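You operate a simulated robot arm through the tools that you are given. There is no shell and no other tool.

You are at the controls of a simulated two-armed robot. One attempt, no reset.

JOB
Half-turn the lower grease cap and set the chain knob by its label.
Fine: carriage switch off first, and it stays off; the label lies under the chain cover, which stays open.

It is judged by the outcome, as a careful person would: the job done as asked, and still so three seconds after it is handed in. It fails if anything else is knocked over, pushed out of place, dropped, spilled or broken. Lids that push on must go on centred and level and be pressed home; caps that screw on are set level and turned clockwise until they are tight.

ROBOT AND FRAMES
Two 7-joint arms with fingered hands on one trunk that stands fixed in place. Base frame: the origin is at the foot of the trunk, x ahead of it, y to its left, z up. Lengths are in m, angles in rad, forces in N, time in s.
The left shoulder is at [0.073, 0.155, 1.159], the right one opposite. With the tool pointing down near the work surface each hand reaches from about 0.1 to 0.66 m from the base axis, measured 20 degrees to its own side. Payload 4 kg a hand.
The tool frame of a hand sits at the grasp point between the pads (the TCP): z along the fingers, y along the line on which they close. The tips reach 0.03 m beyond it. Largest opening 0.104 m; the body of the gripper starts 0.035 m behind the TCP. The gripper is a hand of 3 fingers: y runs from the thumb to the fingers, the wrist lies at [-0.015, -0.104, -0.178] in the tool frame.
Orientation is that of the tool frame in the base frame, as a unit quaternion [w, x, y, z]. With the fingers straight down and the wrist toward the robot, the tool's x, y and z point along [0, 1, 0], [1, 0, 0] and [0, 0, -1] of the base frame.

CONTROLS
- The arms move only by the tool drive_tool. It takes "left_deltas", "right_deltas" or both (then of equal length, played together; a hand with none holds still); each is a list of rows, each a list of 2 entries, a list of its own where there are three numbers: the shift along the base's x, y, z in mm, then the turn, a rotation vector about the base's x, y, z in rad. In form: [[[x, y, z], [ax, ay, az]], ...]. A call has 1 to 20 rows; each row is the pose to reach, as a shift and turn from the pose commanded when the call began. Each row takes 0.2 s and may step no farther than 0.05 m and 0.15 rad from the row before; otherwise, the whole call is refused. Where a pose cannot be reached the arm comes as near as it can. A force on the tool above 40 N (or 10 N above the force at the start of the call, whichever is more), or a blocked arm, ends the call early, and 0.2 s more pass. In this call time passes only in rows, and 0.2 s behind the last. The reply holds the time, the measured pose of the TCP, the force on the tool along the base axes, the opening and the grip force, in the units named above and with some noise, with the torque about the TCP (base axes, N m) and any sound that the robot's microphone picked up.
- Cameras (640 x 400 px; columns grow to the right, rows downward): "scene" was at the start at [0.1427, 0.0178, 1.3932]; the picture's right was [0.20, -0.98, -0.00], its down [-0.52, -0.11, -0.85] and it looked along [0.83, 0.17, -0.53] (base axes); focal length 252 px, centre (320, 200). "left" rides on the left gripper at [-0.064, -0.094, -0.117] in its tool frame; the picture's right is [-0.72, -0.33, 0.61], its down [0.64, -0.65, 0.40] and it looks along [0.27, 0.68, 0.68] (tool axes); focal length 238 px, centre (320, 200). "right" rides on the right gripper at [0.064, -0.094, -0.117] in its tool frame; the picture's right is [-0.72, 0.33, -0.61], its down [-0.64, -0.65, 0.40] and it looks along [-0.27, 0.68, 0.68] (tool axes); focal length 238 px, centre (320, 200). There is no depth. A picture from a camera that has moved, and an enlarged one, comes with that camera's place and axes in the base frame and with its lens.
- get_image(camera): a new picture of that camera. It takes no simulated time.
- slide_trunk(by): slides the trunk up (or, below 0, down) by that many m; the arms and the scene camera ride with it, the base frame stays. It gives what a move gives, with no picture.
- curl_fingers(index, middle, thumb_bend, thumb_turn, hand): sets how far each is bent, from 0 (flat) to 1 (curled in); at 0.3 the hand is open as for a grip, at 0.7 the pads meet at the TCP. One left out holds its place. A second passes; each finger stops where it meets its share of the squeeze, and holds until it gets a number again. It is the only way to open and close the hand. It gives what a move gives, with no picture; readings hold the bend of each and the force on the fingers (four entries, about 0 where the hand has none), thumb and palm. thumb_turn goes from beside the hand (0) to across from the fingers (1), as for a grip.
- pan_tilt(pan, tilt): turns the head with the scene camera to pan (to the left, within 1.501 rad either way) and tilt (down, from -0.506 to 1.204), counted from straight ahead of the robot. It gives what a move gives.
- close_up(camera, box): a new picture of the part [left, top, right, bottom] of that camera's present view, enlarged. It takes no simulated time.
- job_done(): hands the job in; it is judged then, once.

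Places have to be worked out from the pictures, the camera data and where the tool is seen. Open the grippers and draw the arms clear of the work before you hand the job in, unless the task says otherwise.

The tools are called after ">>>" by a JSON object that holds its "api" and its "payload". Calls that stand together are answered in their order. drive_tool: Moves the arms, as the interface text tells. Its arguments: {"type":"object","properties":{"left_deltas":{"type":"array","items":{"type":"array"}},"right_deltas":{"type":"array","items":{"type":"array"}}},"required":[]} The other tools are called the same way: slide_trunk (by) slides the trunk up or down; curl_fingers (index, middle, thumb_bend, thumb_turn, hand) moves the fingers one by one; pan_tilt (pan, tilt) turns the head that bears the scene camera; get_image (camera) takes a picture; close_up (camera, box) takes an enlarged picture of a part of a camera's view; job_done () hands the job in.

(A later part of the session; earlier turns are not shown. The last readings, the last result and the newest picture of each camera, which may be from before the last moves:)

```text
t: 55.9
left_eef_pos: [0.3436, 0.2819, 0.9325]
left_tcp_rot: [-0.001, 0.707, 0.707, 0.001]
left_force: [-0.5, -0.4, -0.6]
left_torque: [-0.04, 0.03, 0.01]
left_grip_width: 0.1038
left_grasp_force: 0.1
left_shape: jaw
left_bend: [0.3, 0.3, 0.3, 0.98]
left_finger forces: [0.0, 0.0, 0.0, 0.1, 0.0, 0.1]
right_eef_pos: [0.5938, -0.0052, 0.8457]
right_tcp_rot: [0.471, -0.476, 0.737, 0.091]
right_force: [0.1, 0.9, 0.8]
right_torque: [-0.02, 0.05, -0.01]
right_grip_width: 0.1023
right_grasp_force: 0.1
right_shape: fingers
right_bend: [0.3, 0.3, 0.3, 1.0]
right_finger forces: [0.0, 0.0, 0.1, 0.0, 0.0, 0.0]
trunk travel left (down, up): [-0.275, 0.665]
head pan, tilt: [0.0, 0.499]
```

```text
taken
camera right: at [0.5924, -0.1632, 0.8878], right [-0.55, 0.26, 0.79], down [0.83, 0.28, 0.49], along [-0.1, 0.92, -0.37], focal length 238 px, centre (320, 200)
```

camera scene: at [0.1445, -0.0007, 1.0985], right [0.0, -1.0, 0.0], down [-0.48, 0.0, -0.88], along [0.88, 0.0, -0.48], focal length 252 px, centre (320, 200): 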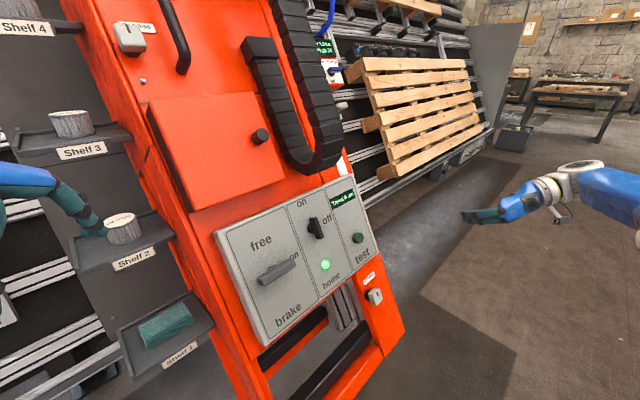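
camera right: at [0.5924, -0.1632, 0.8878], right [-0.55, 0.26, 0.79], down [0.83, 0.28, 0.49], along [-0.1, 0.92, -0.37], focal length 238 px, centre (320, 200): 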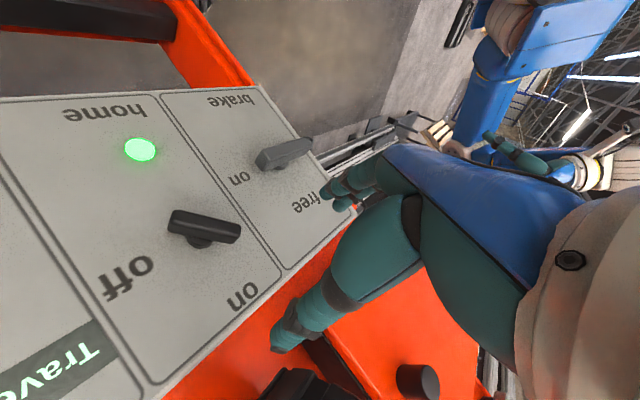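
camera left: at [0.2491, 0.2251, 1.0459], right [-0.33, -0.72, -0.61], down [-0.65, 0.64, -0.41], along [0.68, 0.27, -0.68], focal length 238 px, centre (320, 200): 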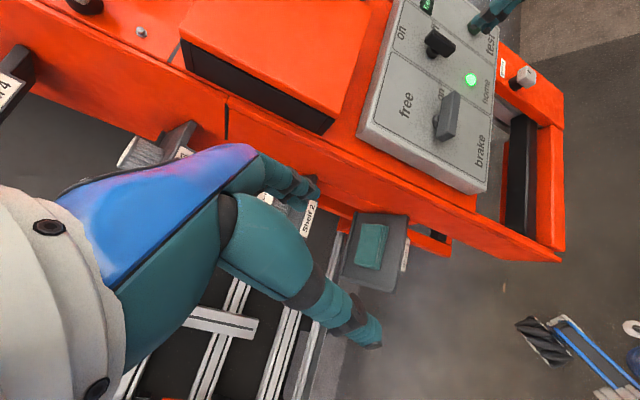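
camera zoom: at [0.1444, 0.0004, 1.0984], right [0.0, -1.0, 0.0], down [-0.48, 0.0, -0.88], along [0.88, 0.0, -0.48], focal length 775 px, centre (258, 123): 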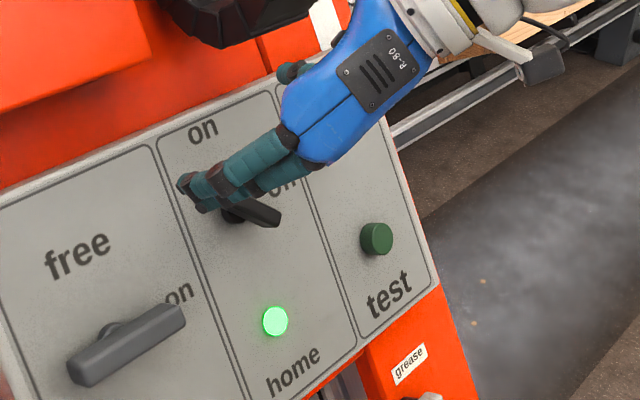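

I rotate the hand round at a safe distance to the wrist-low orientation, in front of the knob.

>>> {"api": "drive_tool", "payload": {"right_deltas": [[[-5, -8, -4], [0.0903, 0.0872, -0.0759]], [[-8, -12, -8], [0.1807, 0.1743, -0.1519]], [[-8, -14, -12], [0.271, 0.2615, -0.2278]], [[-8, -16, -16], [0.3613, 0.3487, -0.3038]], [[-8, -18, -20], [0.4517, 0.4358, -0.3797]], [[-8, -20, -24], [0.542, 0.523, -0.4557]], [[-8, -22, -28], [0.6323, 0.6102, -0.5316]], [[-8, -24, -32], [0.7227, 0.6973, -0.6076]], [[-8, -26, -36], [0.813, 0.7845, -0.6835]], [[-8, -28, -40], [0.9033, 0.8717, -0.7594]], [[-6, -30, -45], [0.9937, 0.9588, -0.8354]], [[-4, -30, -50], [1.084, 1.046, -0.9113]], [[0, -30, -58], [1.1743, 1.1332, -0.9873]]]}}

>>> {"api": "drive_tool", "payload": {"right_deltas": [[[0, 0, 0], [0.0918, 0.0918, -0.075]], [[0, 0, 0], [0.1836, 0.1836, -0.15]], [[0, 0, 0], [0.2754, 0.2754, -0.225]], [[0, 0, 0], [0.3672, 0.3672, -0.3]], [[0, 0, 0], [0.428, 0.428, -0.35]]]}}

>>> {"api": "get_image", "payload": {"camera": "right"}}

>>> {"api": "close_up", "payload": {"camera": "scene", "box": [260, 160, 420, 290]}}

>>> {"api": "close_up", "payload": {"camera": "left", "box": [360, 0, 560, 150]}}

```text
t: 58.7
left_eef_pos: [0.3429, 0.2816, 0.9314]
left_tcp_rot: [-0.001, 0.707, 0.707, 0.001]
left_force: [1.0, -0.3, 0.7]
left_torque: [0.0, -0.01, -0.01]
left_grip_width: 0.1035
left_grasp_force: 0.0
left_shape: jaw
left_bend: [0.3, 0.3, 0.3, 0.98]
left_finger forces: [0.1, 0.1, 0.0, 0.1, 0.0, 0.1]
right_eef_pos: [0.5938, -0.0383, 0.7859]
right_tcp_rot: [0.196, 0.317, 0.81, 0.454]
right_force: [0.0, -1.2, 0.3]
right_torque: [-0.02, -0.02, 0.0]
right_grip_width: 0.1021
right_grasp_force: 0.0
right_shape: fingers
right_bend: [0.3, 0.3, 0.3, 1.0]
right_finger forces: [0.0, 0.1, 0.1, 0.0, 0.0, 0.1]
trunk travel left (down, up): [-0.275, 0.665]
head pan, tilt: [0.0, 0.499]
```

```text
t: 60.1
left_eef_pos: [0.3422, 0.2782, 0.9327]
left_tcp_rot: [-0.002, 0.707, 0.707, 0.003]
left_force: [0.4, -0.3, 0.3]
left_torque: [0.04, -0.02, -0.01]
left_grip_width: 0.1037
left_grasp_force: 0.0
left_shape: jaw
left_bend: [0.3, 0.3, 0.3, 0.98]
left_finger forces: [0.0, 0.1, 0.0, 0.1, 0.0, 0.0]
right_eef_pos: [0.5979, -0.0666, 0.7658]
right_tcp_rot: [0.069, 0.577, 0.67, 0.463]
right_force: [-0.4, -0.2, -0.1]
right_torque: [-0.01, -0.01, 0.05]
right_grip_width: 0.1019
right_grasp_force: 0.0
right_shape: fingers
right_bend: [0.3, 0.3, 0.3, 1.0]
right_finger forces: [0.1, 0.1, 0.0, 0.0, 0.0, 0.0]
right hand out of reach, approached as far as the arm can: row 5
trunk travel left (down, up): [-0.275, 0.665]
head pan, tilt: [0.0, 0.499]
stopped in row 5 (right hand): the arm was blocked; the commanded pose is now the measured one
```

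```text
taken
camera right: at [0.4381, -0.0673, 0.7943], right [0.08, -0.96, 0.25], down [0.0, -0.25, -0.97], along [1.0, 0.08, -0.02], focal length 238 px, centre (320, 200)
```

right: 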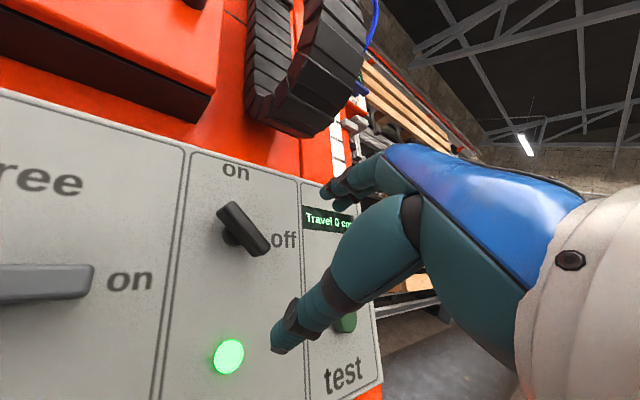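

```text
3.08 times, centred on (340, 225) of scene
camera zoom: at [0.144, -0.0016, 1.0985], right [0.0, -1.0, 0.0], down [-0.48, 0.0, -0.88], along [0.88, 0.0, -0.48], focal length 775 px, centre (258, 123)
```

zoom: 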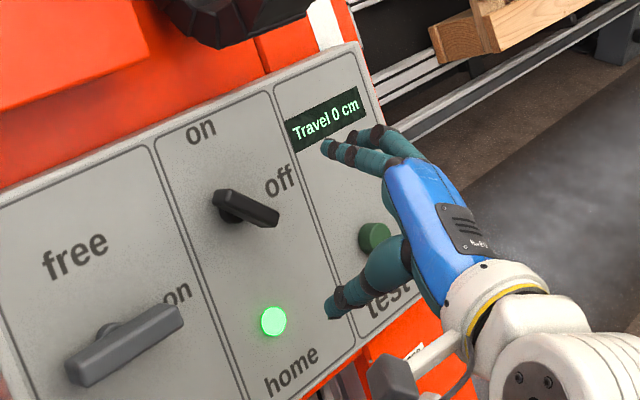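

```text
2.67 times, centred on (460, 75) of left
camera zoom: at [0.2476, 0.2145, 1.0481], right [-0.33, -0.71, -0.62], down [-0.65, 0.64, -0.4], along [0.68, 0.27, -0.68], focal length 636 px, centre (-53, 533)
```

zoom: 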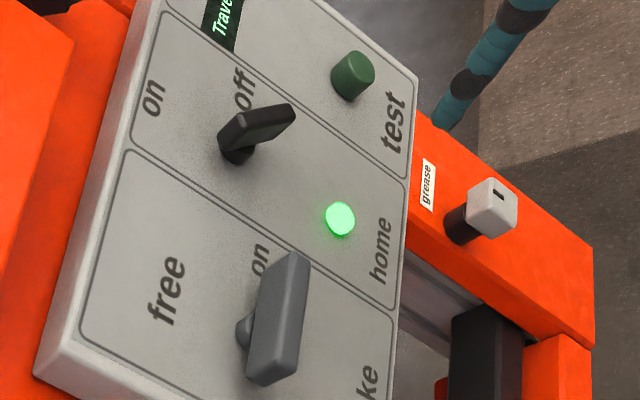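

I can see the bar clearly now, turned about 45° counter-clockwise. I zoom in for any pointer mark or asymmetry on both handles.

>>> {"api": "close_up", "payload": {"camera": "right", "box": [190, 170, 310, 270]}}

>>> {"api": "close_up", "payload": {"camera": "scene", "box": [310, 200, 370, 250]}}

>>> {"api": "close_up", "payload": {"camera": "left", "box": [400, 10, 500, 150]}}

>>> {"api": "close_up", "payload": {"camera": "scene", "box": [250, 220, 340, 300]}}

```text
4.00 times, centred on (250, 220) of right
camera zoom: at [0.4381, -0.0673, 0.7943], right [0.08, -0.96, 0.25], down [0.0, -0.25, -0.97], along [1.0, 0.08, -0.02], focal length 953 px, centre (600, 120)
```

zoom: 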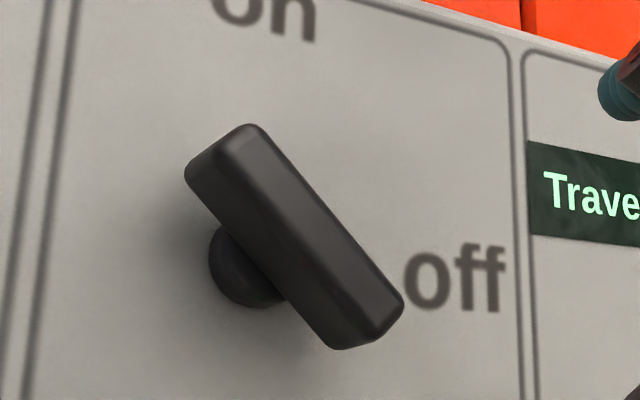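

```text
8.00 times, centred on (340, 225) of scene
camera zoom: at [0.144, -0.0016, 1.0985], right [0.0, -1.0, 0.0], down [-0.48, 0.0, -0.88], along [0.88, 0.0, -0.48], focal length 2016 px, centre (160, 0)
```

zoom: 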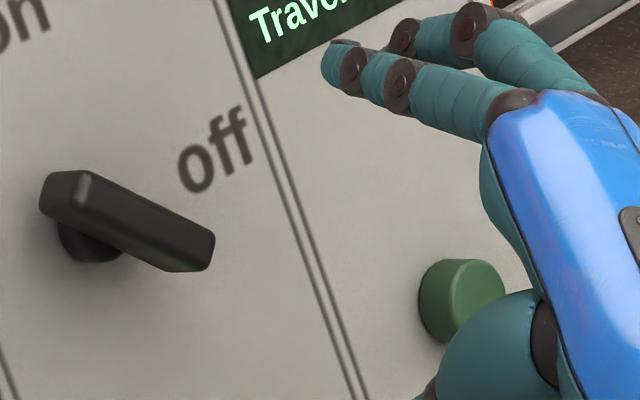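

```text
2.86 times, centred on (450, 80) of left
camera zoom: at [0.2476, 0.2145, 1.0481], right [-0.33, -0.71, -0.62], down [-0.65, 0.64, -0.4], along [0.68, 0.27, -0.68], focal length 681 px, centre (-51, 543)
```

zoom: 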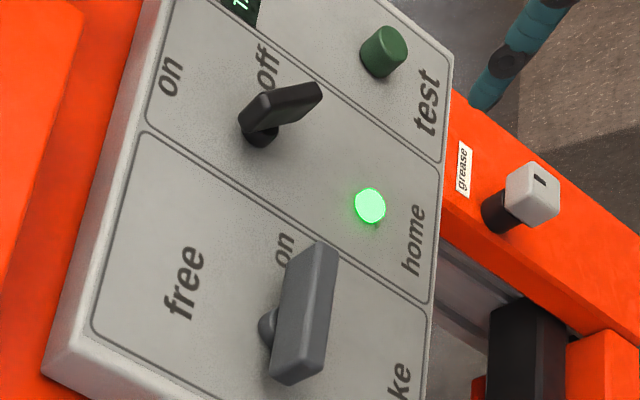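

```text
5.00 times, centred on (295, 260) of scene
camera zoom: at [0.144, -0.0016, 1.0985], right [0.0, -1.0, 0.0], down [-0.48, 0.0, -0.88], along [0.88, 0.0, -0.48], focal length 1260 px, centre (445, -100)
```

zoom: 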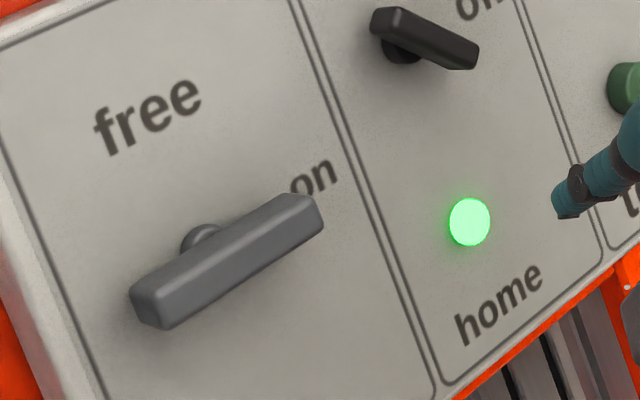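

No pointer marks; the bar sits at about -41° and must go level. I bring the opened hand (rolled about 35° past wrist-down, near the joint limit) onto the bar.

>>> {"api": "drive_tool", "payload": {"right_deltas": [[[2, 12, 3], [0, 0, 0]], [[4, 24, 6], [0, 0, 0]], [[6, 36, 9], [0, 0, 0]], [[8, 44, 12], [0, 0, 0]]]}}

>>> {"api": "get_image", "payload": {"camera": "right"}}

>>> {"api": "close_up", "payload": {"camera": "scene", "box": [260, 160, 420, 290]}}

```text
t: 61.1
left_eef_pos: [0.3421, 0.2795, 0.9317]
left_tcp_rot: [0.0, 0.707, 0.707, 0.002]
left_force: [-0.7, -1.1, -0.7]
left_torque: [0.0, -0.01, 0.0]
left_grip_width: 0.1037
left_grasp_force: 0.1
left_shape: jaw
left_bend: [0.3, 0.3, 0.3, 0.98]
left_finger forces: [0.0, 0.1, 0.0, 0.0, 0.0, 0.0]
right_eef_pos: [0.5975, -0.0632, 0.7667]
right_tcp_rot: [0.068, 0.578, 0.67, 0.461]
right_force: [0.1, -0.4, -0.9]
right_torque: [0.02, 0.0, -0.02]
right_grip_width: 0.1022
right_grasp_force: 0.0
right_shape: fingers
right_bend: [0.3, 0.3, 0.3, 1.0]
right_finger forces: [0.0, 0.0, 0.1, 0.0, 0.1, 0.0]
right hand out of reach, approached as far as the arm can: row 1, 2, 3, 4
trunk travel left (down, up): [-0.275, 0.665]
head pan, tilt: [0.0, 0.499]
```

```text
taken
camera right: at [0.438, -0.0646, 0.7942], right [0.08, -0.96, 0.26], down [0.0, -0.26, -0.97], along [1.0, 0.08, -0.02], focal length 238 px, centre (320, 200)
```

right: 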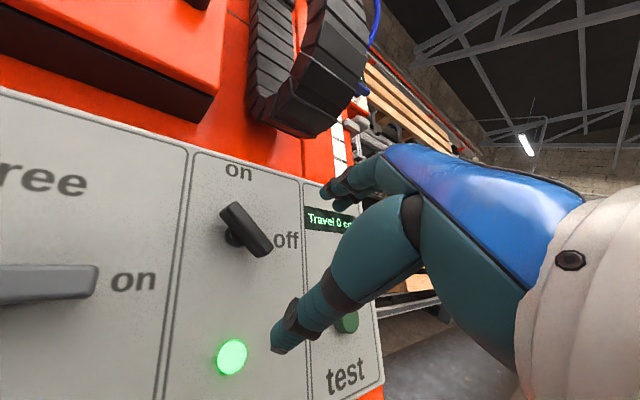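

```text
3.08 times, centred on (340, 225) of scene
camera zoom: at [0.1439, 0.0009, 1.0984], right [0.0, -1.0, 0.0], down [-0.48, 0.0, -0.88], along [0.88, 0.0, -0.48], focal length 775 px, centre (258, 123)
```

zoom: 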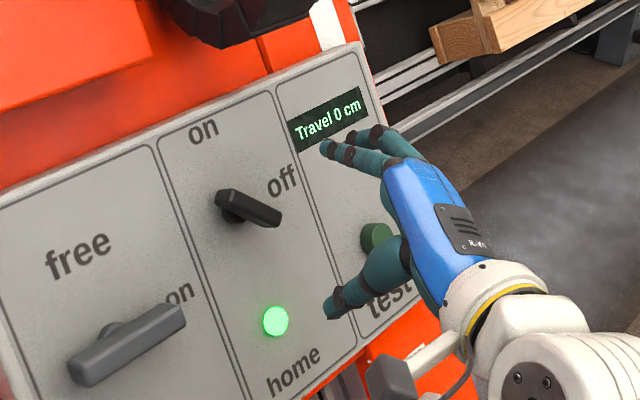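

That roll is at the limit. I roll back 0.2 rad, where it should be reachable, and bring the hand in front of the bar.

>>> {"api": "drive_tool", "payload": {"right_deltas": [[[0, 0, 0], [-0.061, -0.061, 0.05]], [[0, 0, 0], [-0.122, -0.122, 0.1]], [[4, 20, 5], [-0.122, -0.122, 0.1]], [[8, 40, 11], [-0.122, -0.122, 0.1]]]}}

>>> {"api": "get_image", "payload": {"camera": "right"}}

```text
t: 62.1
left_eef_pos: [0.3428, 0.2825, 0.9319]
left_tcp_rot: [0.0, 0.707, 0.707, 0.001]
left_force: [-0.3, 0.7, 0.1]
left_torque: [-0.01, -0.01, 0.02]
left_grip_width: 0.1037
left_grasp_force: 0.0
left_shape: jaw
left_bend: [0.3, 0.3, 0.3, 0.98]
left_finger forces: [0.1, 0.0, 0.0, 0.0, 0.0, 0.0]
right_eef_pos: [0.6049, -0.0215, 0.7761]
right_tcp_rot: [0.121, 0.508, 0.72, 0.458]
right_force: [0.3, 0.0, 0.2]
right_torque: [-0.02, -0.01, 0.03]
right_grip_width: 0.1022
right_grasp_force: 0.1
right_shape: fingers
right_bend: [0.3, 0.3, 0.3, 1.0]
right_finger forces: [0.0, 0.0, 0.0, 0.0, 0.1, 0.0]
trunk travel left (down, up): [-0.275, 0.665]
head pan, tilt: [0.0, 0.499]
```

```text
taken
camera right: at [0.4442, -0.0366, 0.7851], right [0.14, -0.91, 0.38], down [0.14, -0.37, -0.92], along [0.98, 0.18, 0.08], focal length 238 px, centre (320, 200)
```

right: 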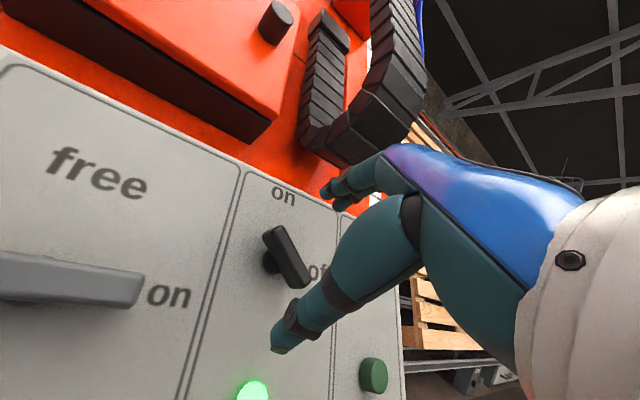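

Good. I advance onto the bar and close with firm squeeze.

>>> {"api": "drive_tool", "payload": {"right_deltas": [[[10, 8, -7], [0, 0, 0]], [[20, 16, -14], [0, 0, 0]], [[29, 25, -20], [0, 0, 0]]]}}

>>> {"api": "curl_fingers", "payload": {"hand": "right", "index": 0.85, "middle": 0.85, "thumb_bend": 0.85}}

>>> {"api": "get_image", "payload": {"camera": "right"}}

>>> {"api": "close_up", "payload": {"camera": "left", "box": [360, 0, 560, 150]}}

>>> {"api": "close_up", "payload": {"camera": "scene", "box": [260, 160, 420, 290]}}

```text
t: 62.9
left_eef_pos: [0.3415, 0.2804, 0.9322]
left_tcp_rot: [-0.001, 0.707, 0.707, 0.001]
left_force: [0.5, -0.5, 0.3]
left_torque: [-0.01, 0.0, 0.02]
left_grip_width: 0.1037
left_grasp_force: 0.1
left_shape: jaw
left_bend: [0.3, 0.3, 0.3, 0.98]
left_finger forces: [0.0, 0.0, 0.0, 0.0, 0.0, 0.0]
right_eef_pos: [0.6358, 0.0028, 0.7554]
right_tcp_rot: [0.12, 0.508, 0.719, 0.459]
right_force: [-1.0, 0.5, -0.4]
right_torque: [-0.02, 0.03, -0.06]
right_grip_width: 0.1023
right_grasp_force: 0.1
right_shape: fingers
right_bend: [0.3, 0.3, 0.3, 1.0]
right_finger forces: [0.1, 0.0, 0.0, 0.0, 0.0, 0.1]
trunk travel left (down, up): [-0.275, 0.665]
head pan, tilt: [0.0, 0.499]
```

```text
t: 63.9
left_eef_pos: [0.3437, 0.2815, 0.9315]
left_tcp_rot: [-0.001, 0.708, 0.706, 0.002]
left_force: [-0.2, -0.8, -0.2]
left_torque: [0.0, -0.03, 0.02]
left_grip_width: 0.104
left_grasp_force: 0.1
left_shape: jaw
left_bend: [0.3, 0.3, 0.3, 0.98]
left_finger forces: [0.0, 0.1, 0.0, 0.0, 0.0, 0.0]
right_eef_pos: [0.6345, 0.0024, 0.7544]
right_tcp_rot: [0.119, 0.509, 0.72, 0.457]
right_force: [5.8, 1.5, -2.7]
right_torque: [-0.03, -0.03, -0.08]
right_grip_width: 0.0118
right_grasp_force: 18.9
right_shape: fingers
right_bend: [0.62, 0.66, 0.68, 1.0]
right_finger forces: [10.2, 10.0, 0.1, 0.0, 17.9, 0.1]
trunk travel left (down, up): [-0.275, 0.665]
head pan, tilt: [0.0, 0.499]
```

```text
taken
camera right: at [0.4744, -0.0122, 0.7633], right [0.14, -0.91, 0.38], down [0.14, -0.36, -0.92], along [0.98, 0.18, 0.08], focal length 238 px, centre (320, 200)
```

right: 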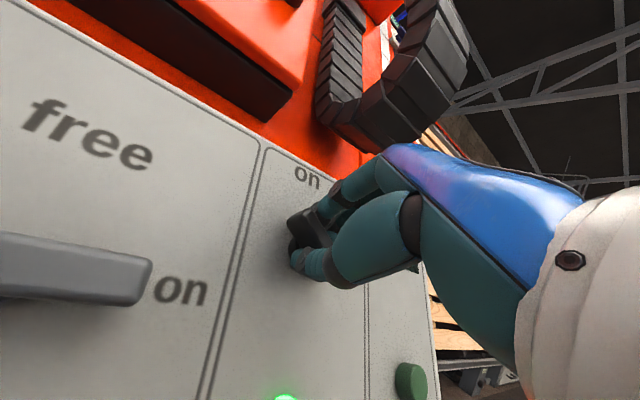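

```text
2.67 times, centred on (460, 75) of left
camera zoom: at [0.2489, 0.2178, 1.047], right [-0.33, -0.72, -0.62], down [-0.65, 0.64, -0.4], along [0.68, 0.27, -0.68], focal length 636 px, centre (-53, 533)
```

zoom: 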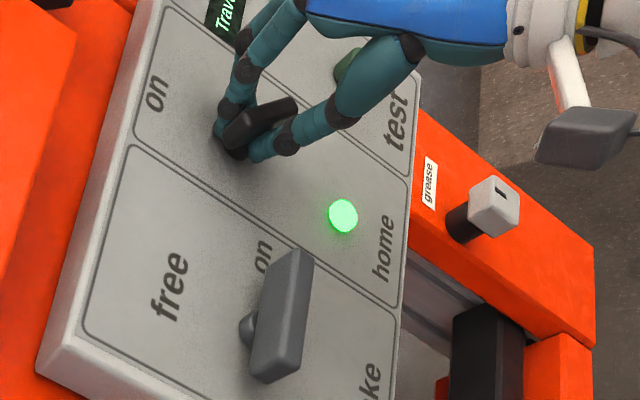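

```text
3.08 times, centred on (340, 225) of scene
camera zoom: at [0.1456, 0.0014, 1.0982], right [0.0, -1.0, 0.0], down [-0.48, 0.0, -0.88], along [0.88, 0.0, -0.48], focal length 775 px, centre (258, 123)
```

zoom: 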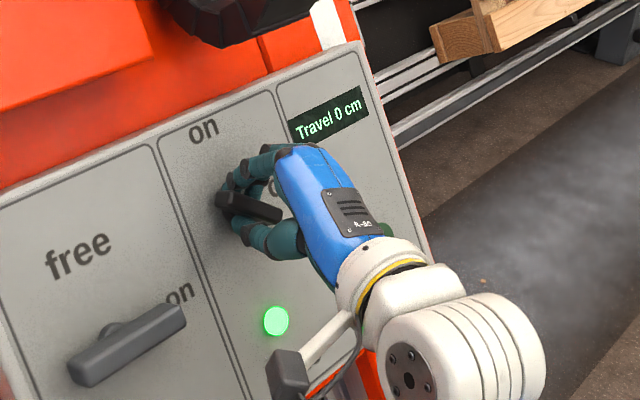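

The grip is squared on the bar. I rotate counter-clockwise in steps.

>>> {"api": "drive_tool", "payload": {"right_deltas": [[[0, 0, 0], [-0.0612, -0.0612, 0.05]], [[0, 0, 0], [-0.1224, -0.1224, 0.1]], [[0, 0, 0], [-0.1836, -0.1836, 0.15]], [[0, 0, 0], [-0.2448, -0.2448, 0.2]]]}}

>>> {"api": "get_image", "payload": {"camera": "right"}}

>>> {"api": "close_up", "payload": {"camera": "left", "box": [360, 0, 560, 150]}}

>>> {"api": "close_up", "payload": {"camera": "scene", "box": [260, 160, 420, 290]}}

```text
t: 64.9
left_eef_pos: [0.3439, 0.2804, 0.9308]
left_tcp_rot: [-0.002, 0.707, 0.707, 0.001]
left_force: [0.1, 0.0, 0.1]
left_torque: [-0.03, -0.03, 0.0]
left_grip_width: 0.1038
left_grasp_force: 0.0
left_shape: jaw
left_bend: [0.3, 0.3, 0.3, 0.98]
left_finger forces: [0.0, 0.0, 0.0, 0.0, 0.0, 0.1]
right_eef_pos: [0.6365, 0.0028, 0.7541]
right_tcp_rot: [0.22, 0.356, 0.798, 0.435]
right_force: [1.8, 1.1, -6.1]
right_torque: [-0.13, 0.07, -0.04]
right_grip_width: 0.012
right_grasp_force: 18.2
right_shape: fingers
right_bend: [0.62, 0.72, 0.68, 1.0]
right_finger forces: [8.5, 7.5, 0.1, 0.1, 19.6, 0.0]
trunk travel left (down, up): [-0.275, 0.665]
head pan, tilt: [0.0, 0.499]
```

```text
taken
camera right: at [0.4826, -0.0465, 0.7317], right [0.18, -0.75, 0.63], down [0.44, -0.51, -0.74], along [0.88, 0.41, 0.24], focal length 238 px, centre (320, 200)
```

right: 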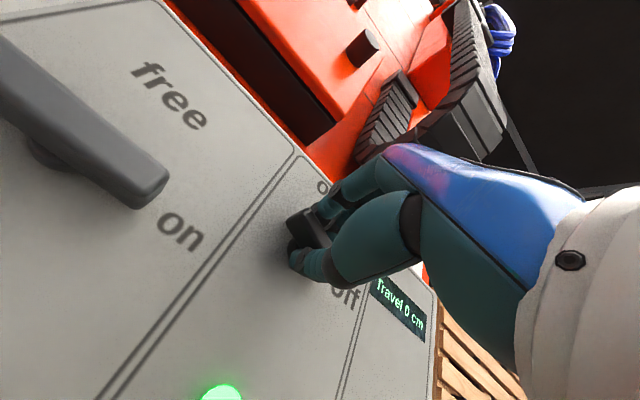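

```text
2.67 times, centred on (460, 75) of left
camera zoom: at [0.2489, 0.2176, 1.047], right [-0.33, -0.72, -0.62], down [-0.65, 0.64, -0.4], along [0.68, 0.27, -0.68], focal length 636 px, centre (-53, 533)
```

zoom: 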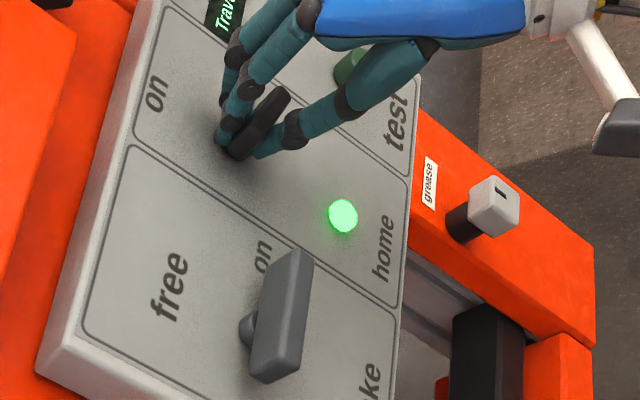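

```text
3.08 times, centred on (340, 225) of scene
camera zoom: at [0.1458, 0.0006, 1.0981], right [0.0, -1.0, 0.0], down [-0.48, 0.0, -0.88], along [0.88, 0.0, -0.48], focal length 775 px, centre (258, 123)
```

zoom: 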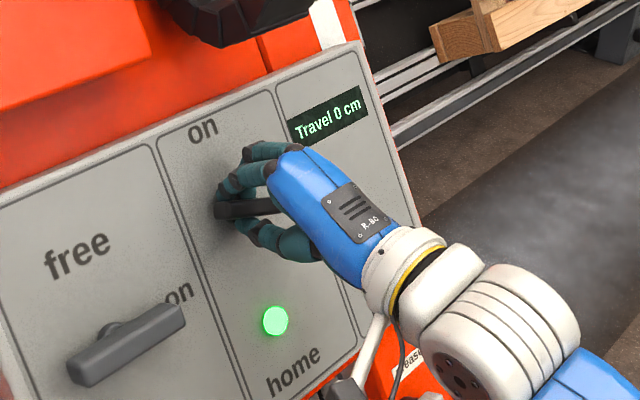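

The bar now follows the hand easily. I continue a bit more to bring it level with "off".

>>> {"api": "drive_tool", "payload": {"right_deltas": [[[0, 0, 0], [-0.0612, -0.0612, 0.05]], [[0, 0, 0], [-0.1224, -0.1224, 0.1]]]}}

>>> {"api": "close_up", "payload": {"camera": "left", "box": [360, 0, 560, 150]}}

>>> {"api": "close_up", "payload": {"camera": "scene", "box": [260, 160, 420, 290]}}

```text
t: 65.5
left_eef_pos: [0.3431, 0.2807, 0.9322]
left_tcp_rot: [-0.002, 0.706, 0.708, 0.001]
left_force: [-0.1, -0.1, 0.0]
left_torque: [0.02, -0.01, -0.02]
left_grip_width: 0.1034
left_grasp_force: 0.0
left_shape: jaw
left_bend: [0.3, 0.3, 0.3, 0.98]
left_finger forces: [0.1, 0.0, 0.0, 0.0, 0.0, 0.0]
right_eef_pos: [0.6354, 0.0031, 0.7543]
right_tcp_rot: [0.267, 0.274, 0.824, 0.418]
right_force: [2.0, -0.4, -8.5]
right_torque: [-0.16, 0.09, -0.01]
right_grip_width: 0.0115
right_grasp_force: 17.5
right_shape: fingers
right_bend: [0.63, 0.72, 0.68, 1.0]
right_finger forces: [7.8, 7.2, 0.1, 0.1, 20.8, 0.1]
trunk travel left (down, up): [-0.275, 0.665]
head pan, tilt: [0.0, 0.499]
```

```text
2.67 times, centred on (460, 75) of left
camera zoom: at [0.2491, 0.2174, 1.047], right [-0.33, -0.72, -0.62], down [-0.65, 0.64, -0.4], along [0.68, 0.27, -0.68], focal length 636 px, centre (-53, 533)
```

zoom: 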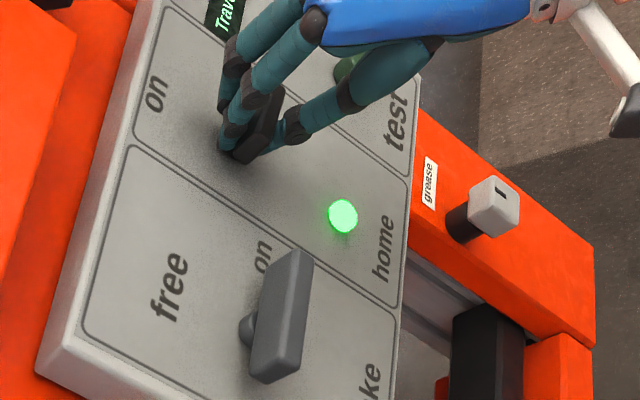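

```text
3.08 times, centred on (340, 225) of scene
camera zoom: at [0.1462, 0.0004, 1.098], right [0.0, -1.0, 0.0], down [-0.48, 0.0, -0.88], along [0.88, 0.0, -0.48], focal length 775 px, centre (258, 123)
```

zoom: 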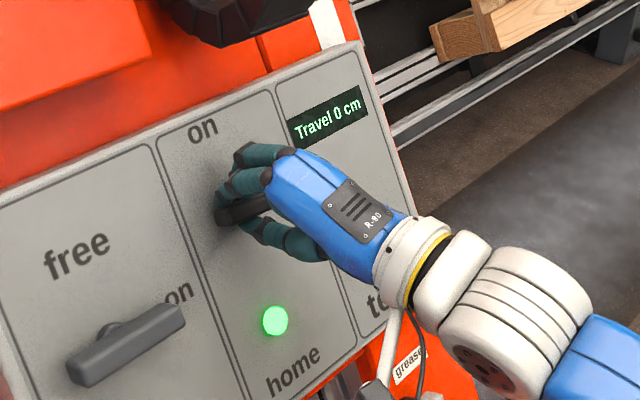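

Nearly level; compared with the grey bar (level), about 15° remain. I continue slightly.

>>> {"api": "drive_tool", "payload": {"right_deltas": [[[0, 0, 0], [-0.0612, -0.0612, 0.05]], [[0, 0, 0], [-0.1224, -0.1224, 0.1]]]}}

>>> {"api": "close_up", "payload": {"camera": "left", "box": [360, 0, 560, 150]}}

>>> {"api": "close_up", "payload": {"camera": "scene", "box": [260, 160, 420, 290]}}

```text
t: 66.1
left_eef_pos: [0.3435, 0.2808, 0.9322]
left_tcp_rot: [-0.001, 0.707, 0.707, 0.001]
left_force: [0.1, 0.3, -1.0]
left_torque: [-0.01, -0.02, 0.02]
left_grip_width: 0.1037
left_grasp_force: 0.1
left_shape: jaw
left_bend: [0.3, 0.3, 0.3, 0.98]
left_finger forces: [0.1, 0.1, 0.0, 0.0, 0.1, 0.1]
right_eef_pos: [0.6355, 0.0025, 0.754]
right_tcp_rot: [0.312, 0.189, 0.843, 0.396]
right_force: [3.2, 0.5, -6.7]
right_torque: [-0.12, 0.11, -0.06]
right_grip_width: 0.0117
right_grasp_force: 18.3
right_shape: fingers
right_bend: [0.63, 0.72, 0.68, 1.0]
right_finger forces: [10.1, 6.2, 0.1, 0.1, 20.4, 0.0]
trunk travel left (down, up): [-0.275, 0.665]
head pan, tilt: [0.0, 0.499]
```

```text
2.67 times, centred on (460, 75) of left
camera zoom: at [0.2489, 0.2173, 1.0472], right [-0.33, -0.72, -0.62], down [-0.65, 0.64, -0.4], along [0.68, 0.27, -0.68], focal length 636 px, centre (-53, 533)
```

zoom: 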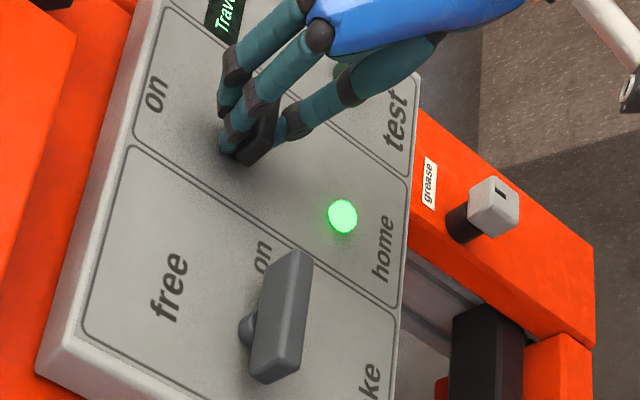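

```text
3.08 times, centred on (340, 225) of scene
camera zoom: at [0.146, 0.0003, 1.0981], right [0.0, -1.0, 0.0], down [-0.48, 0.0, -0.88], along [0.88, 0.0, -0.48], focal length 775 px, centre (258, 123)
```

zoom: 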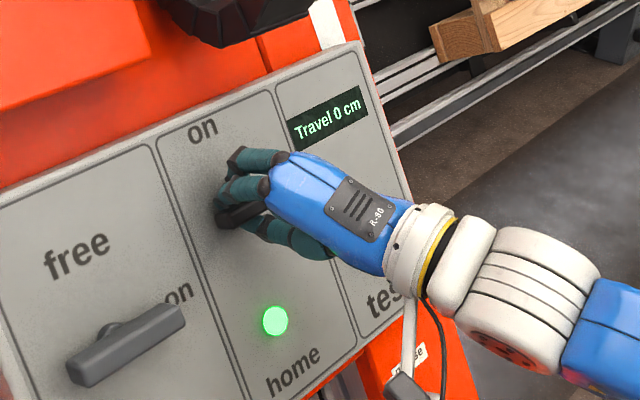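

A little more: about 0.15–0.2 rad.

>>> {"api": "drive_tool", "payload": {"right_deltas": [[[0, 0, 0], [-0.0612, -0.0612, 0.05]], [[0, 0, 0], [-0.1, -0.1, 0.082]]]}}

>>> {"api": "close_up", "payload": {"camera": "left", "box": [360, 0, 560, 150]}}

>>> {"api": "close_up", "payload": {"camera": "scene", "box": [260, 160, 420, 290]}}

```text
t: 66.7
left_eef_pos: [0.3443, 0.2803, 0.9319]
left_tcp_rot: [-0.002, 0.707, 0.707, 0.002]
left_force: [0.1, -0.2, -1.3]
left_torque: [0.01, -0.01, 0.0]
left_grip_width: 0.1038
left_grasp_force: 0.0
left_shape: jaw
left_bend: [0.3, 0.3, 0.3, 0.98]
left_finger forces: [0.1, 0.1, 0.0, 0.0, 0.1, 0.0]
right_eef_pos: [0.6367, 0.0017, 0.7543]
right_tcp_rot: [0.347, 0.12, 0.852, 0.374]
right_force: [7.1, -1.2, -4.5]
right_torque: [-0.01, 0.07, -0.19]
right_grip_width: 0.0122
right_grasp_force: 19.1
right_shape: fingers
right_bend: [0.62, 0.72, 0.68, 0.99]
right_finger forces: [13.4, 5.5, 0.1, 0.1, 19.8, 0.1]
trunk travel left (down, up): [-0.275, 0.665]
head pan, tilt: [0.0, 0.499]
```

```text
2.67 times, centred on (460, 75) of left
camera zoom: at [0.2493, 0.2169, 1.0472], right [-0.33, -0.72, -0.62], down [-0.65, 0.64, -0.4], along [0.68, 0.27, -0.68], focal length 636 px, centre (-53, 533)
```

zoom: 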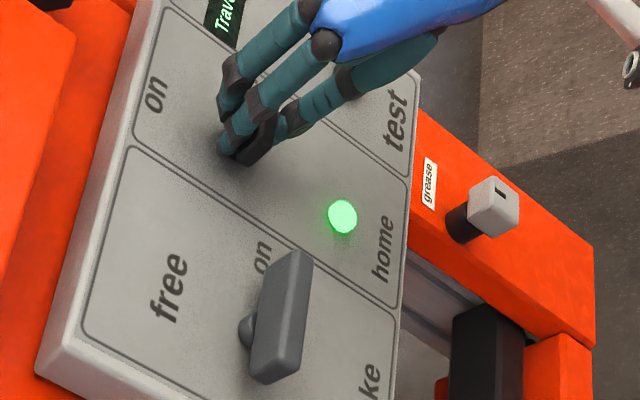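

```text
3.08 times, centred on (340, 225) of scene
camera zoom: at [0.1464, -0.0002, 1.0981], right [0.0, -1.0, 0.0], down [-0.48, 0.0, -0.88], along [0.88, 0.0, -0.48], focal length 775 px, centre (258, 123)
```

zoom: 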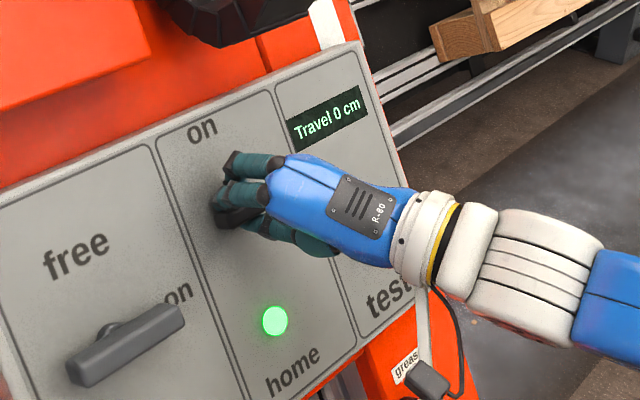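

The finger forces begin to differ, suggesting it's reaching a stop. I open the hand and look at the bar.

>>> {"api": "curl_fingers", "payload": {"hand": "right", "index": 0.3, "middle": 0.3, "thumb_bend": 0.3}}

>>> {"api": "close_up", "payload": {"camera": "left", "box": [360, 0, 560, 150]}}

>>> {"api": "close_up", "payload": {"camera": "scene", "box": [260, 160, 420, 290]}}

>>> {"api": "close_up", "payload": {"camera": "right", "box": [160, 120, 400, 330]}}

```text
t: 67.7
left_eef_pos: [0.3422, 0.28, 0.9325]
left_tcp_rot: [-0.001, 0.707, 0.707, 0.001]
left_force: [-0.4, -0.9, -0.4]
left_torque: [0.0, -0.01, 0.0]
left_grip_width: 0.1036
left_grasp_force: 0.0
left_shape: jaw
left_bend: [0.3, 0.3, 0.3, 0.98]
left_finger forces: [0.1, 0.1, 0.0, 0.0, 0.0, 0.0]
right_eef_pos: [0.6354, 0.0024, 0.7554]
right_tcp_rot: [0.348, 0.12, 0.851, 0.375]
right_force: [-0.7, 0.0, 0.4]
right_torque: [-0.03, 0.01, 0.02]
right_grip_width: 0.1025
right_grasp_force: 0.1
right_shape: fingers
right_bend: [0.3, 0.3, 0.3, 1.0]
right_finger forces: [0.0, 0.0, 0.1, 0.0, 0.0, 0.1]
trunk travel left (down, up): [-0.275, 0.665]
head pan, tilt: [0.0, 0.499]
```

```text
2.67 times, centred on (460, 75) of left
camera zoom: at [0.2478, 0.2172, 1.0475], right [-0.33, -0.72, -0.62], down [-0.65, 0.64, -0.4], along [0.68, 0.27, -0.68], focal length 636 px, centre (-53, 533)
```

zoom: 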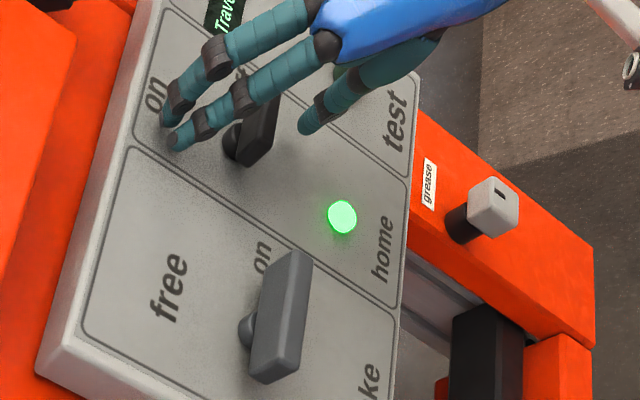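

```text
3.08 times, centred on (340, 225) of scene
camera zoom: at [0.1444, 0.0001, 1.0984], right [0.0, -1.0, 0.0], down [-0.48, 0.0, -0.88], along [0.88, 0.0, -0.48], focal length 775 px, centre (258, 123)
```

zoom: 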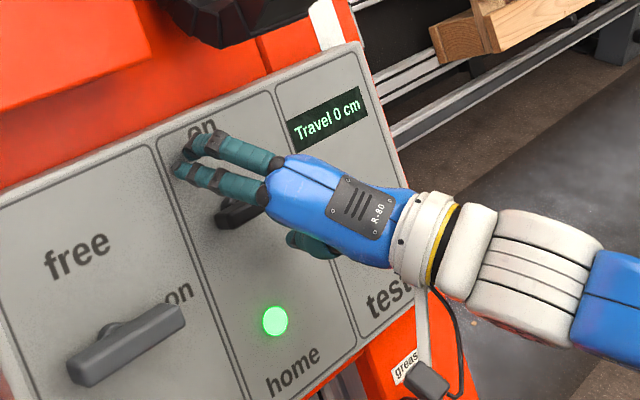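

```text
1.90 times, centred on (280, 225) of right
camera zoom: at [0.5152, -0.098, 0.7101], right [0.09, -0.45, 0.89], down [0.78, -0.52, -0.34], along [0.62, 0.72, 0.3], focal length 454 px, centre (396, 152)
```

zoom: 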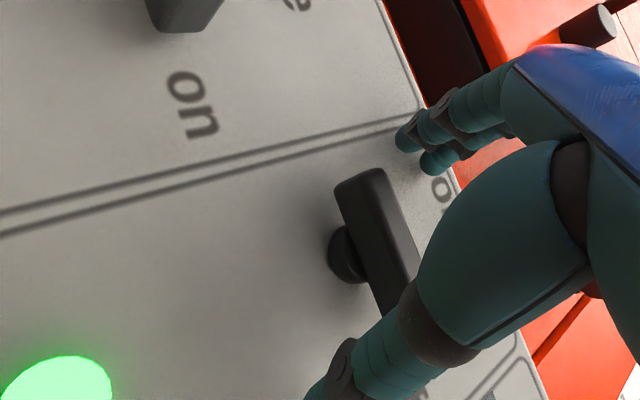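

I withdraw to see the switch unobstructed.

>>> {"api": "drive_tool", "payload": {"right_deltas": [[[-20, -20, 16], [0, 0, 0]], [[-40, -40, 33], [0, 0, 0]], [[-60, -60, 50], [0, 0, 0]], [[-60, -95, 40], [0, 0, 0]], [[-60, -130, 30], [0, 0, 0]], [[-60, -165, 20], [0, 0, 0]]]}}

>>> {"api": "close_up", "payload": {"camera": "scene", "box": [260, 160, 420, 290]}}

>>> {"api": "close_up", "payload": {"camera": "left", "box": [360, 0, 560, 150]}}

>>> {"api": "get_image", "payload": {"camera": "right"}}

```text
t: 69.1
left_eef_pos: [0.3424, 0.2791, 0.9313]
left_tcp_rot: [-0.001, 0.707, 0.707, 0.002]
left_force: [0.5, 0.1, 0.8]
left_torque: [0.02, -0.02, -0.01]
left_grip_width: 0.104
left_grasp_force: 0.1
left_shape: jaw
left_bend: [0.3, 0.3, 0.3, 0.98]
left_finger forces: [0.0, 0.1, 0.0, 0.1, 0.0, 0.0]
right_eef_pos: [0.5732, -0.1646, 0.7764]
right_tcp_rot: [0.347, 0.12, 0.851, 0.376]
right_force: [-0.1, 0.1, -0.4]
right_torque: [0.01, 0.0, 0.0]
right_grip_width: 0.1026
right_grasp_force: 0.0
right_shape: fingers
right_bend: [0.3, 0.3, 0.3, 1.0]
right_finger forces: [0.1, 0.1, 0.1, 0.0, 0.0, 0.1]
trunk travel left (down, up): [-0.275, 0.665]
head pan, tilt: [0.0, 0.499]
```

```text
3.08 times, centred on (340, 225) of scene
camera zoom: at [0.1439, -0.0013, 1.0985], right [0.0, -1.0, 0.0], down [-0.48, 0.0, -0.88], along [0.88, 0.0, -0.48], focal length 775 px, centre (258, 123)
```

zoom: 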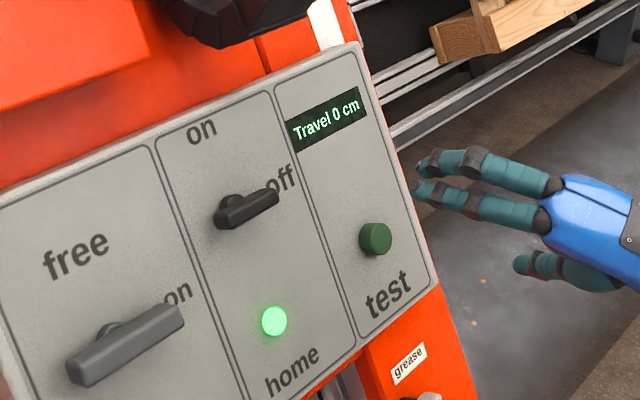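

```text
2.67 times, centred on (460, 75) of left
camera zoom: at [0.2476, 0.2158, 1.0479], right [-0.32, -0.72, -0.62], down [-0.65, 0.64, -0.4], along [0.68, 0.27, -0.68], focal length 636 px, centre (-53, 533)
```

zoom: 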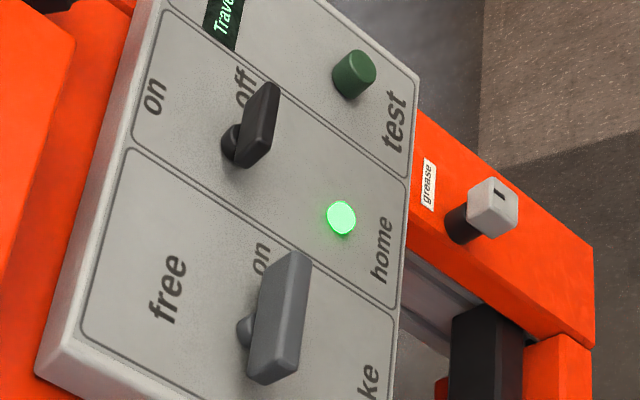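

```text
taken
camera right: at [0.4547, -0.2653, 0.732], right [0.09, -0.45, 0.89], down [0.78, -0.52, -0.34], along [0.62, 0.72, 0.3], focal length 238 px, centre (320, 200)
```

right: 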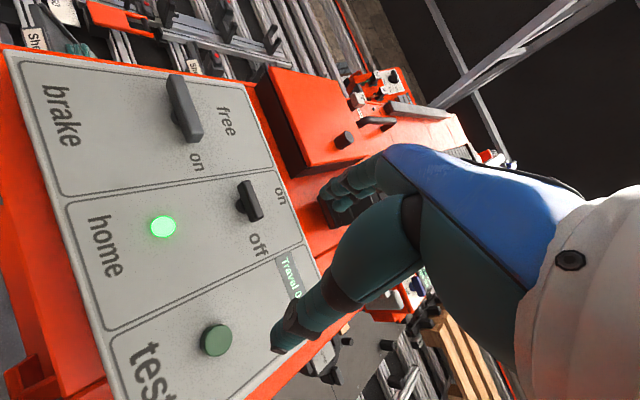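

The bar now lies almost level toward "off". I measure the remaining angle with a zoom.

>>> {"api": "close_up", "payload": {"camera": "right", "box": [140, 60, 300, 260]}}

>>> {"api": "close_up", "payload": {"camera": "scene", "box": [300, 190, 370, 240]}}

```text
2.00 times, centred on (220, 160) of right
camera zoom: at [0.4547, -0.2653, 0.732], right [0.09, -0.45, 0.89], down [0.78, -0.52, -0.34], along [0.62, 0.72, 0.3], focal length 477 px, centre (520, 280)
```

zoom: 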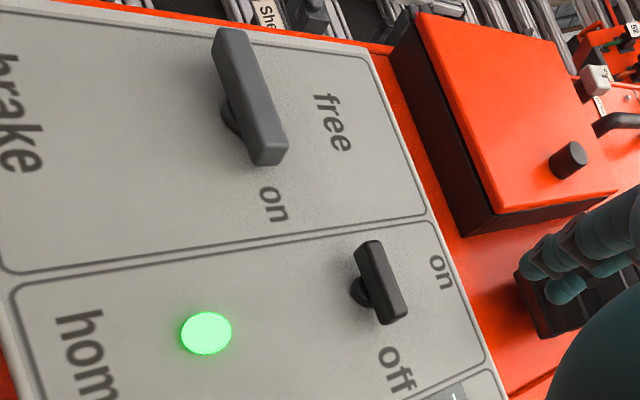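

```text
8.00 times, centred on (335, 215) of scene
camera zoom: at [0.1439, -0.0013, 1.0985], right [0.0, -1.0, 0.0], down [-0.48, 0.0, -0.88], along [0.88, 0.0, -0.48], focal length 2016 px, centre (200, 80)
```

zoom: 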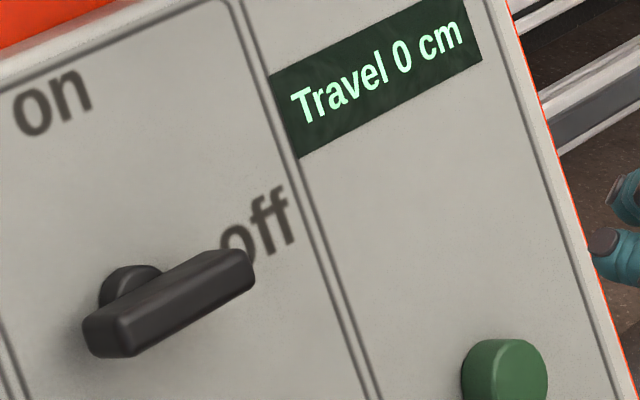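

The switch points to "off" within a couple of degrees. Next is the chain cover: a ~20 cm square plate at upper left with the knob near its right edge (≈(0.66, 0.12, 0.96)), so the hinge should be on its left side. I check it in close-up and move the left hand out of its swing.

>>> {"api": "drive_tool", "payload": {"left_deltas": [[[-25, 15, 0], [0, 0, 0]], [[-50, 35, 0], [0, 0, 0]], [[-75, 60, 0], [0, 0, 0]], [[-100, 85, 0], [0, 0, 0]], [[-125, 110, 0], [0, 0, 0]], [[-140, 130, 0], [0, 0, 0]]]}}

>>> {"api": "pan_tilt", "payload": {"pan": 0.25, "tilt": 0.25}}

>>> {"api": "close_up", "payload": {"camera": "scene", "box": [200, 130, 400, 290]}}

>>> {"api": "get_image", "payload": {"camera": "left"}}

```text
t: 70.5
left_eef_pos: [0.2013, 0.4097, 0.9329]
left_tcp_rot: [-0.001, 0.707, 0.707, 0.002]
left_force: [-1.0, -0.2, 0.3]
left_torque: [0.02, 0.0, -0.02]
left_grip_width: 0.1038
left_grasp_force: 0.1
left_shape: jaw
left_bend: [0.3, 0.3, 0.3, 0.98]
left_finger forces: [0.0, 0.1, 0.0, 0.0, 0.0, 0.0]
right_eef_pos: [0.5749, -0.1641, 0.7775]
right_tcp_rot: [0.348, 0.12, 0.851, 0.375]
right_force: [-0.5, 0.7, -0.2]
right_torque: [-0.02, -0.03, -0.03]
right_grip_width: 0.1027
right_grasp_force: 0.0
right_shape: fingers
right_bend: [0.3, 0.3, 0.3, 1.0]
right_finger forces: [0.1, 0.0, 0.0, 0.0, 0.0, 0.0]
trunk travel left (down, up): [-0.275, 0.665]
head pan, tilt: [0.0, 0.499]
```

```text
t: 71.3
left_eef_pos: [0.2019, 0.4099, 0.9334]
left_tcp_rot: [-0.002, 0.707, 0.707, 0.002]
left_force: [0.6, 0.0, -0.7]
left_torque: [-0.03, -0.03, 0.02]
left_grip_width: 0.1036
left_grasp_force: 0.1
left_shape: jaw
left_bend: [0.3, 0.3, 0.3, 0.98]
left_finger forces: [0.1, 0.0, 0.0, 0.0, 0.0, 0.0]
right_eef_pos: [0.5749, -0.1641, 0.7769]
right_tcp_rot: [0.347, 0.119, 0.852, 0.374]
right_force: [-0.3, -0.8, 0.9]
right_torque: [-0.02, 0.03, -0.03]
right_grip_width: 0.1024
right_grasp_force: 0.0
right_shape: fingers
right_bend: [0.3, 0.3, 0.3, 1.0]
right_finger forces: [0.0, 0.0, 0.1, 0.0, 0.0, 0.1]
trunk travel left (down, up): [-0.275, 0.665]
head pan, tilt: [0.25, 0.25]
```

```text
2.50 times, centred on (300, 210) of scene
camera zoom: at [0.1429, 0.0227, 1.1216], right [0.25, -0.97, 0.0], down [-0.24, -0.06, -0.97], along [0.94, 0.24, -0.25], focal length 630 px, centre (370, 175)
```

zoom: 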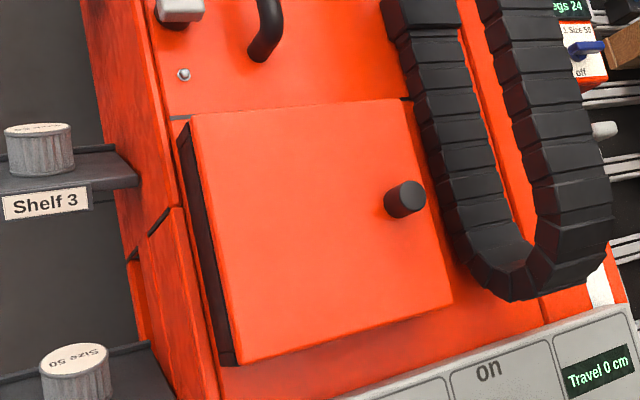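

```text
taken
camera left: at [0.1072, 0.3466, 1.0483], right [-0.33, -0.72, -0.62], down [-0.65, 0.64, -0.4], along [0.68, 0.27, -0.68], focal length 238 px, centre (320, 200)
```

left: 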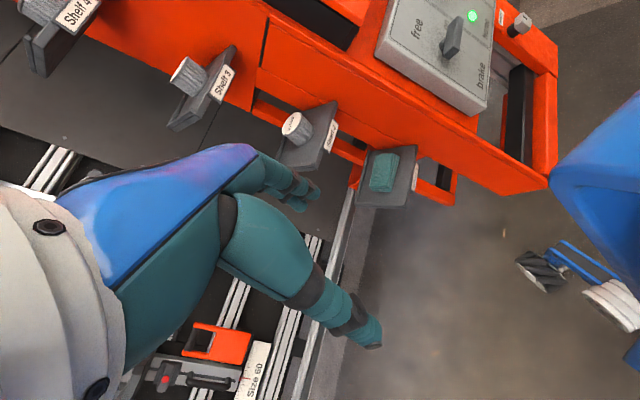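

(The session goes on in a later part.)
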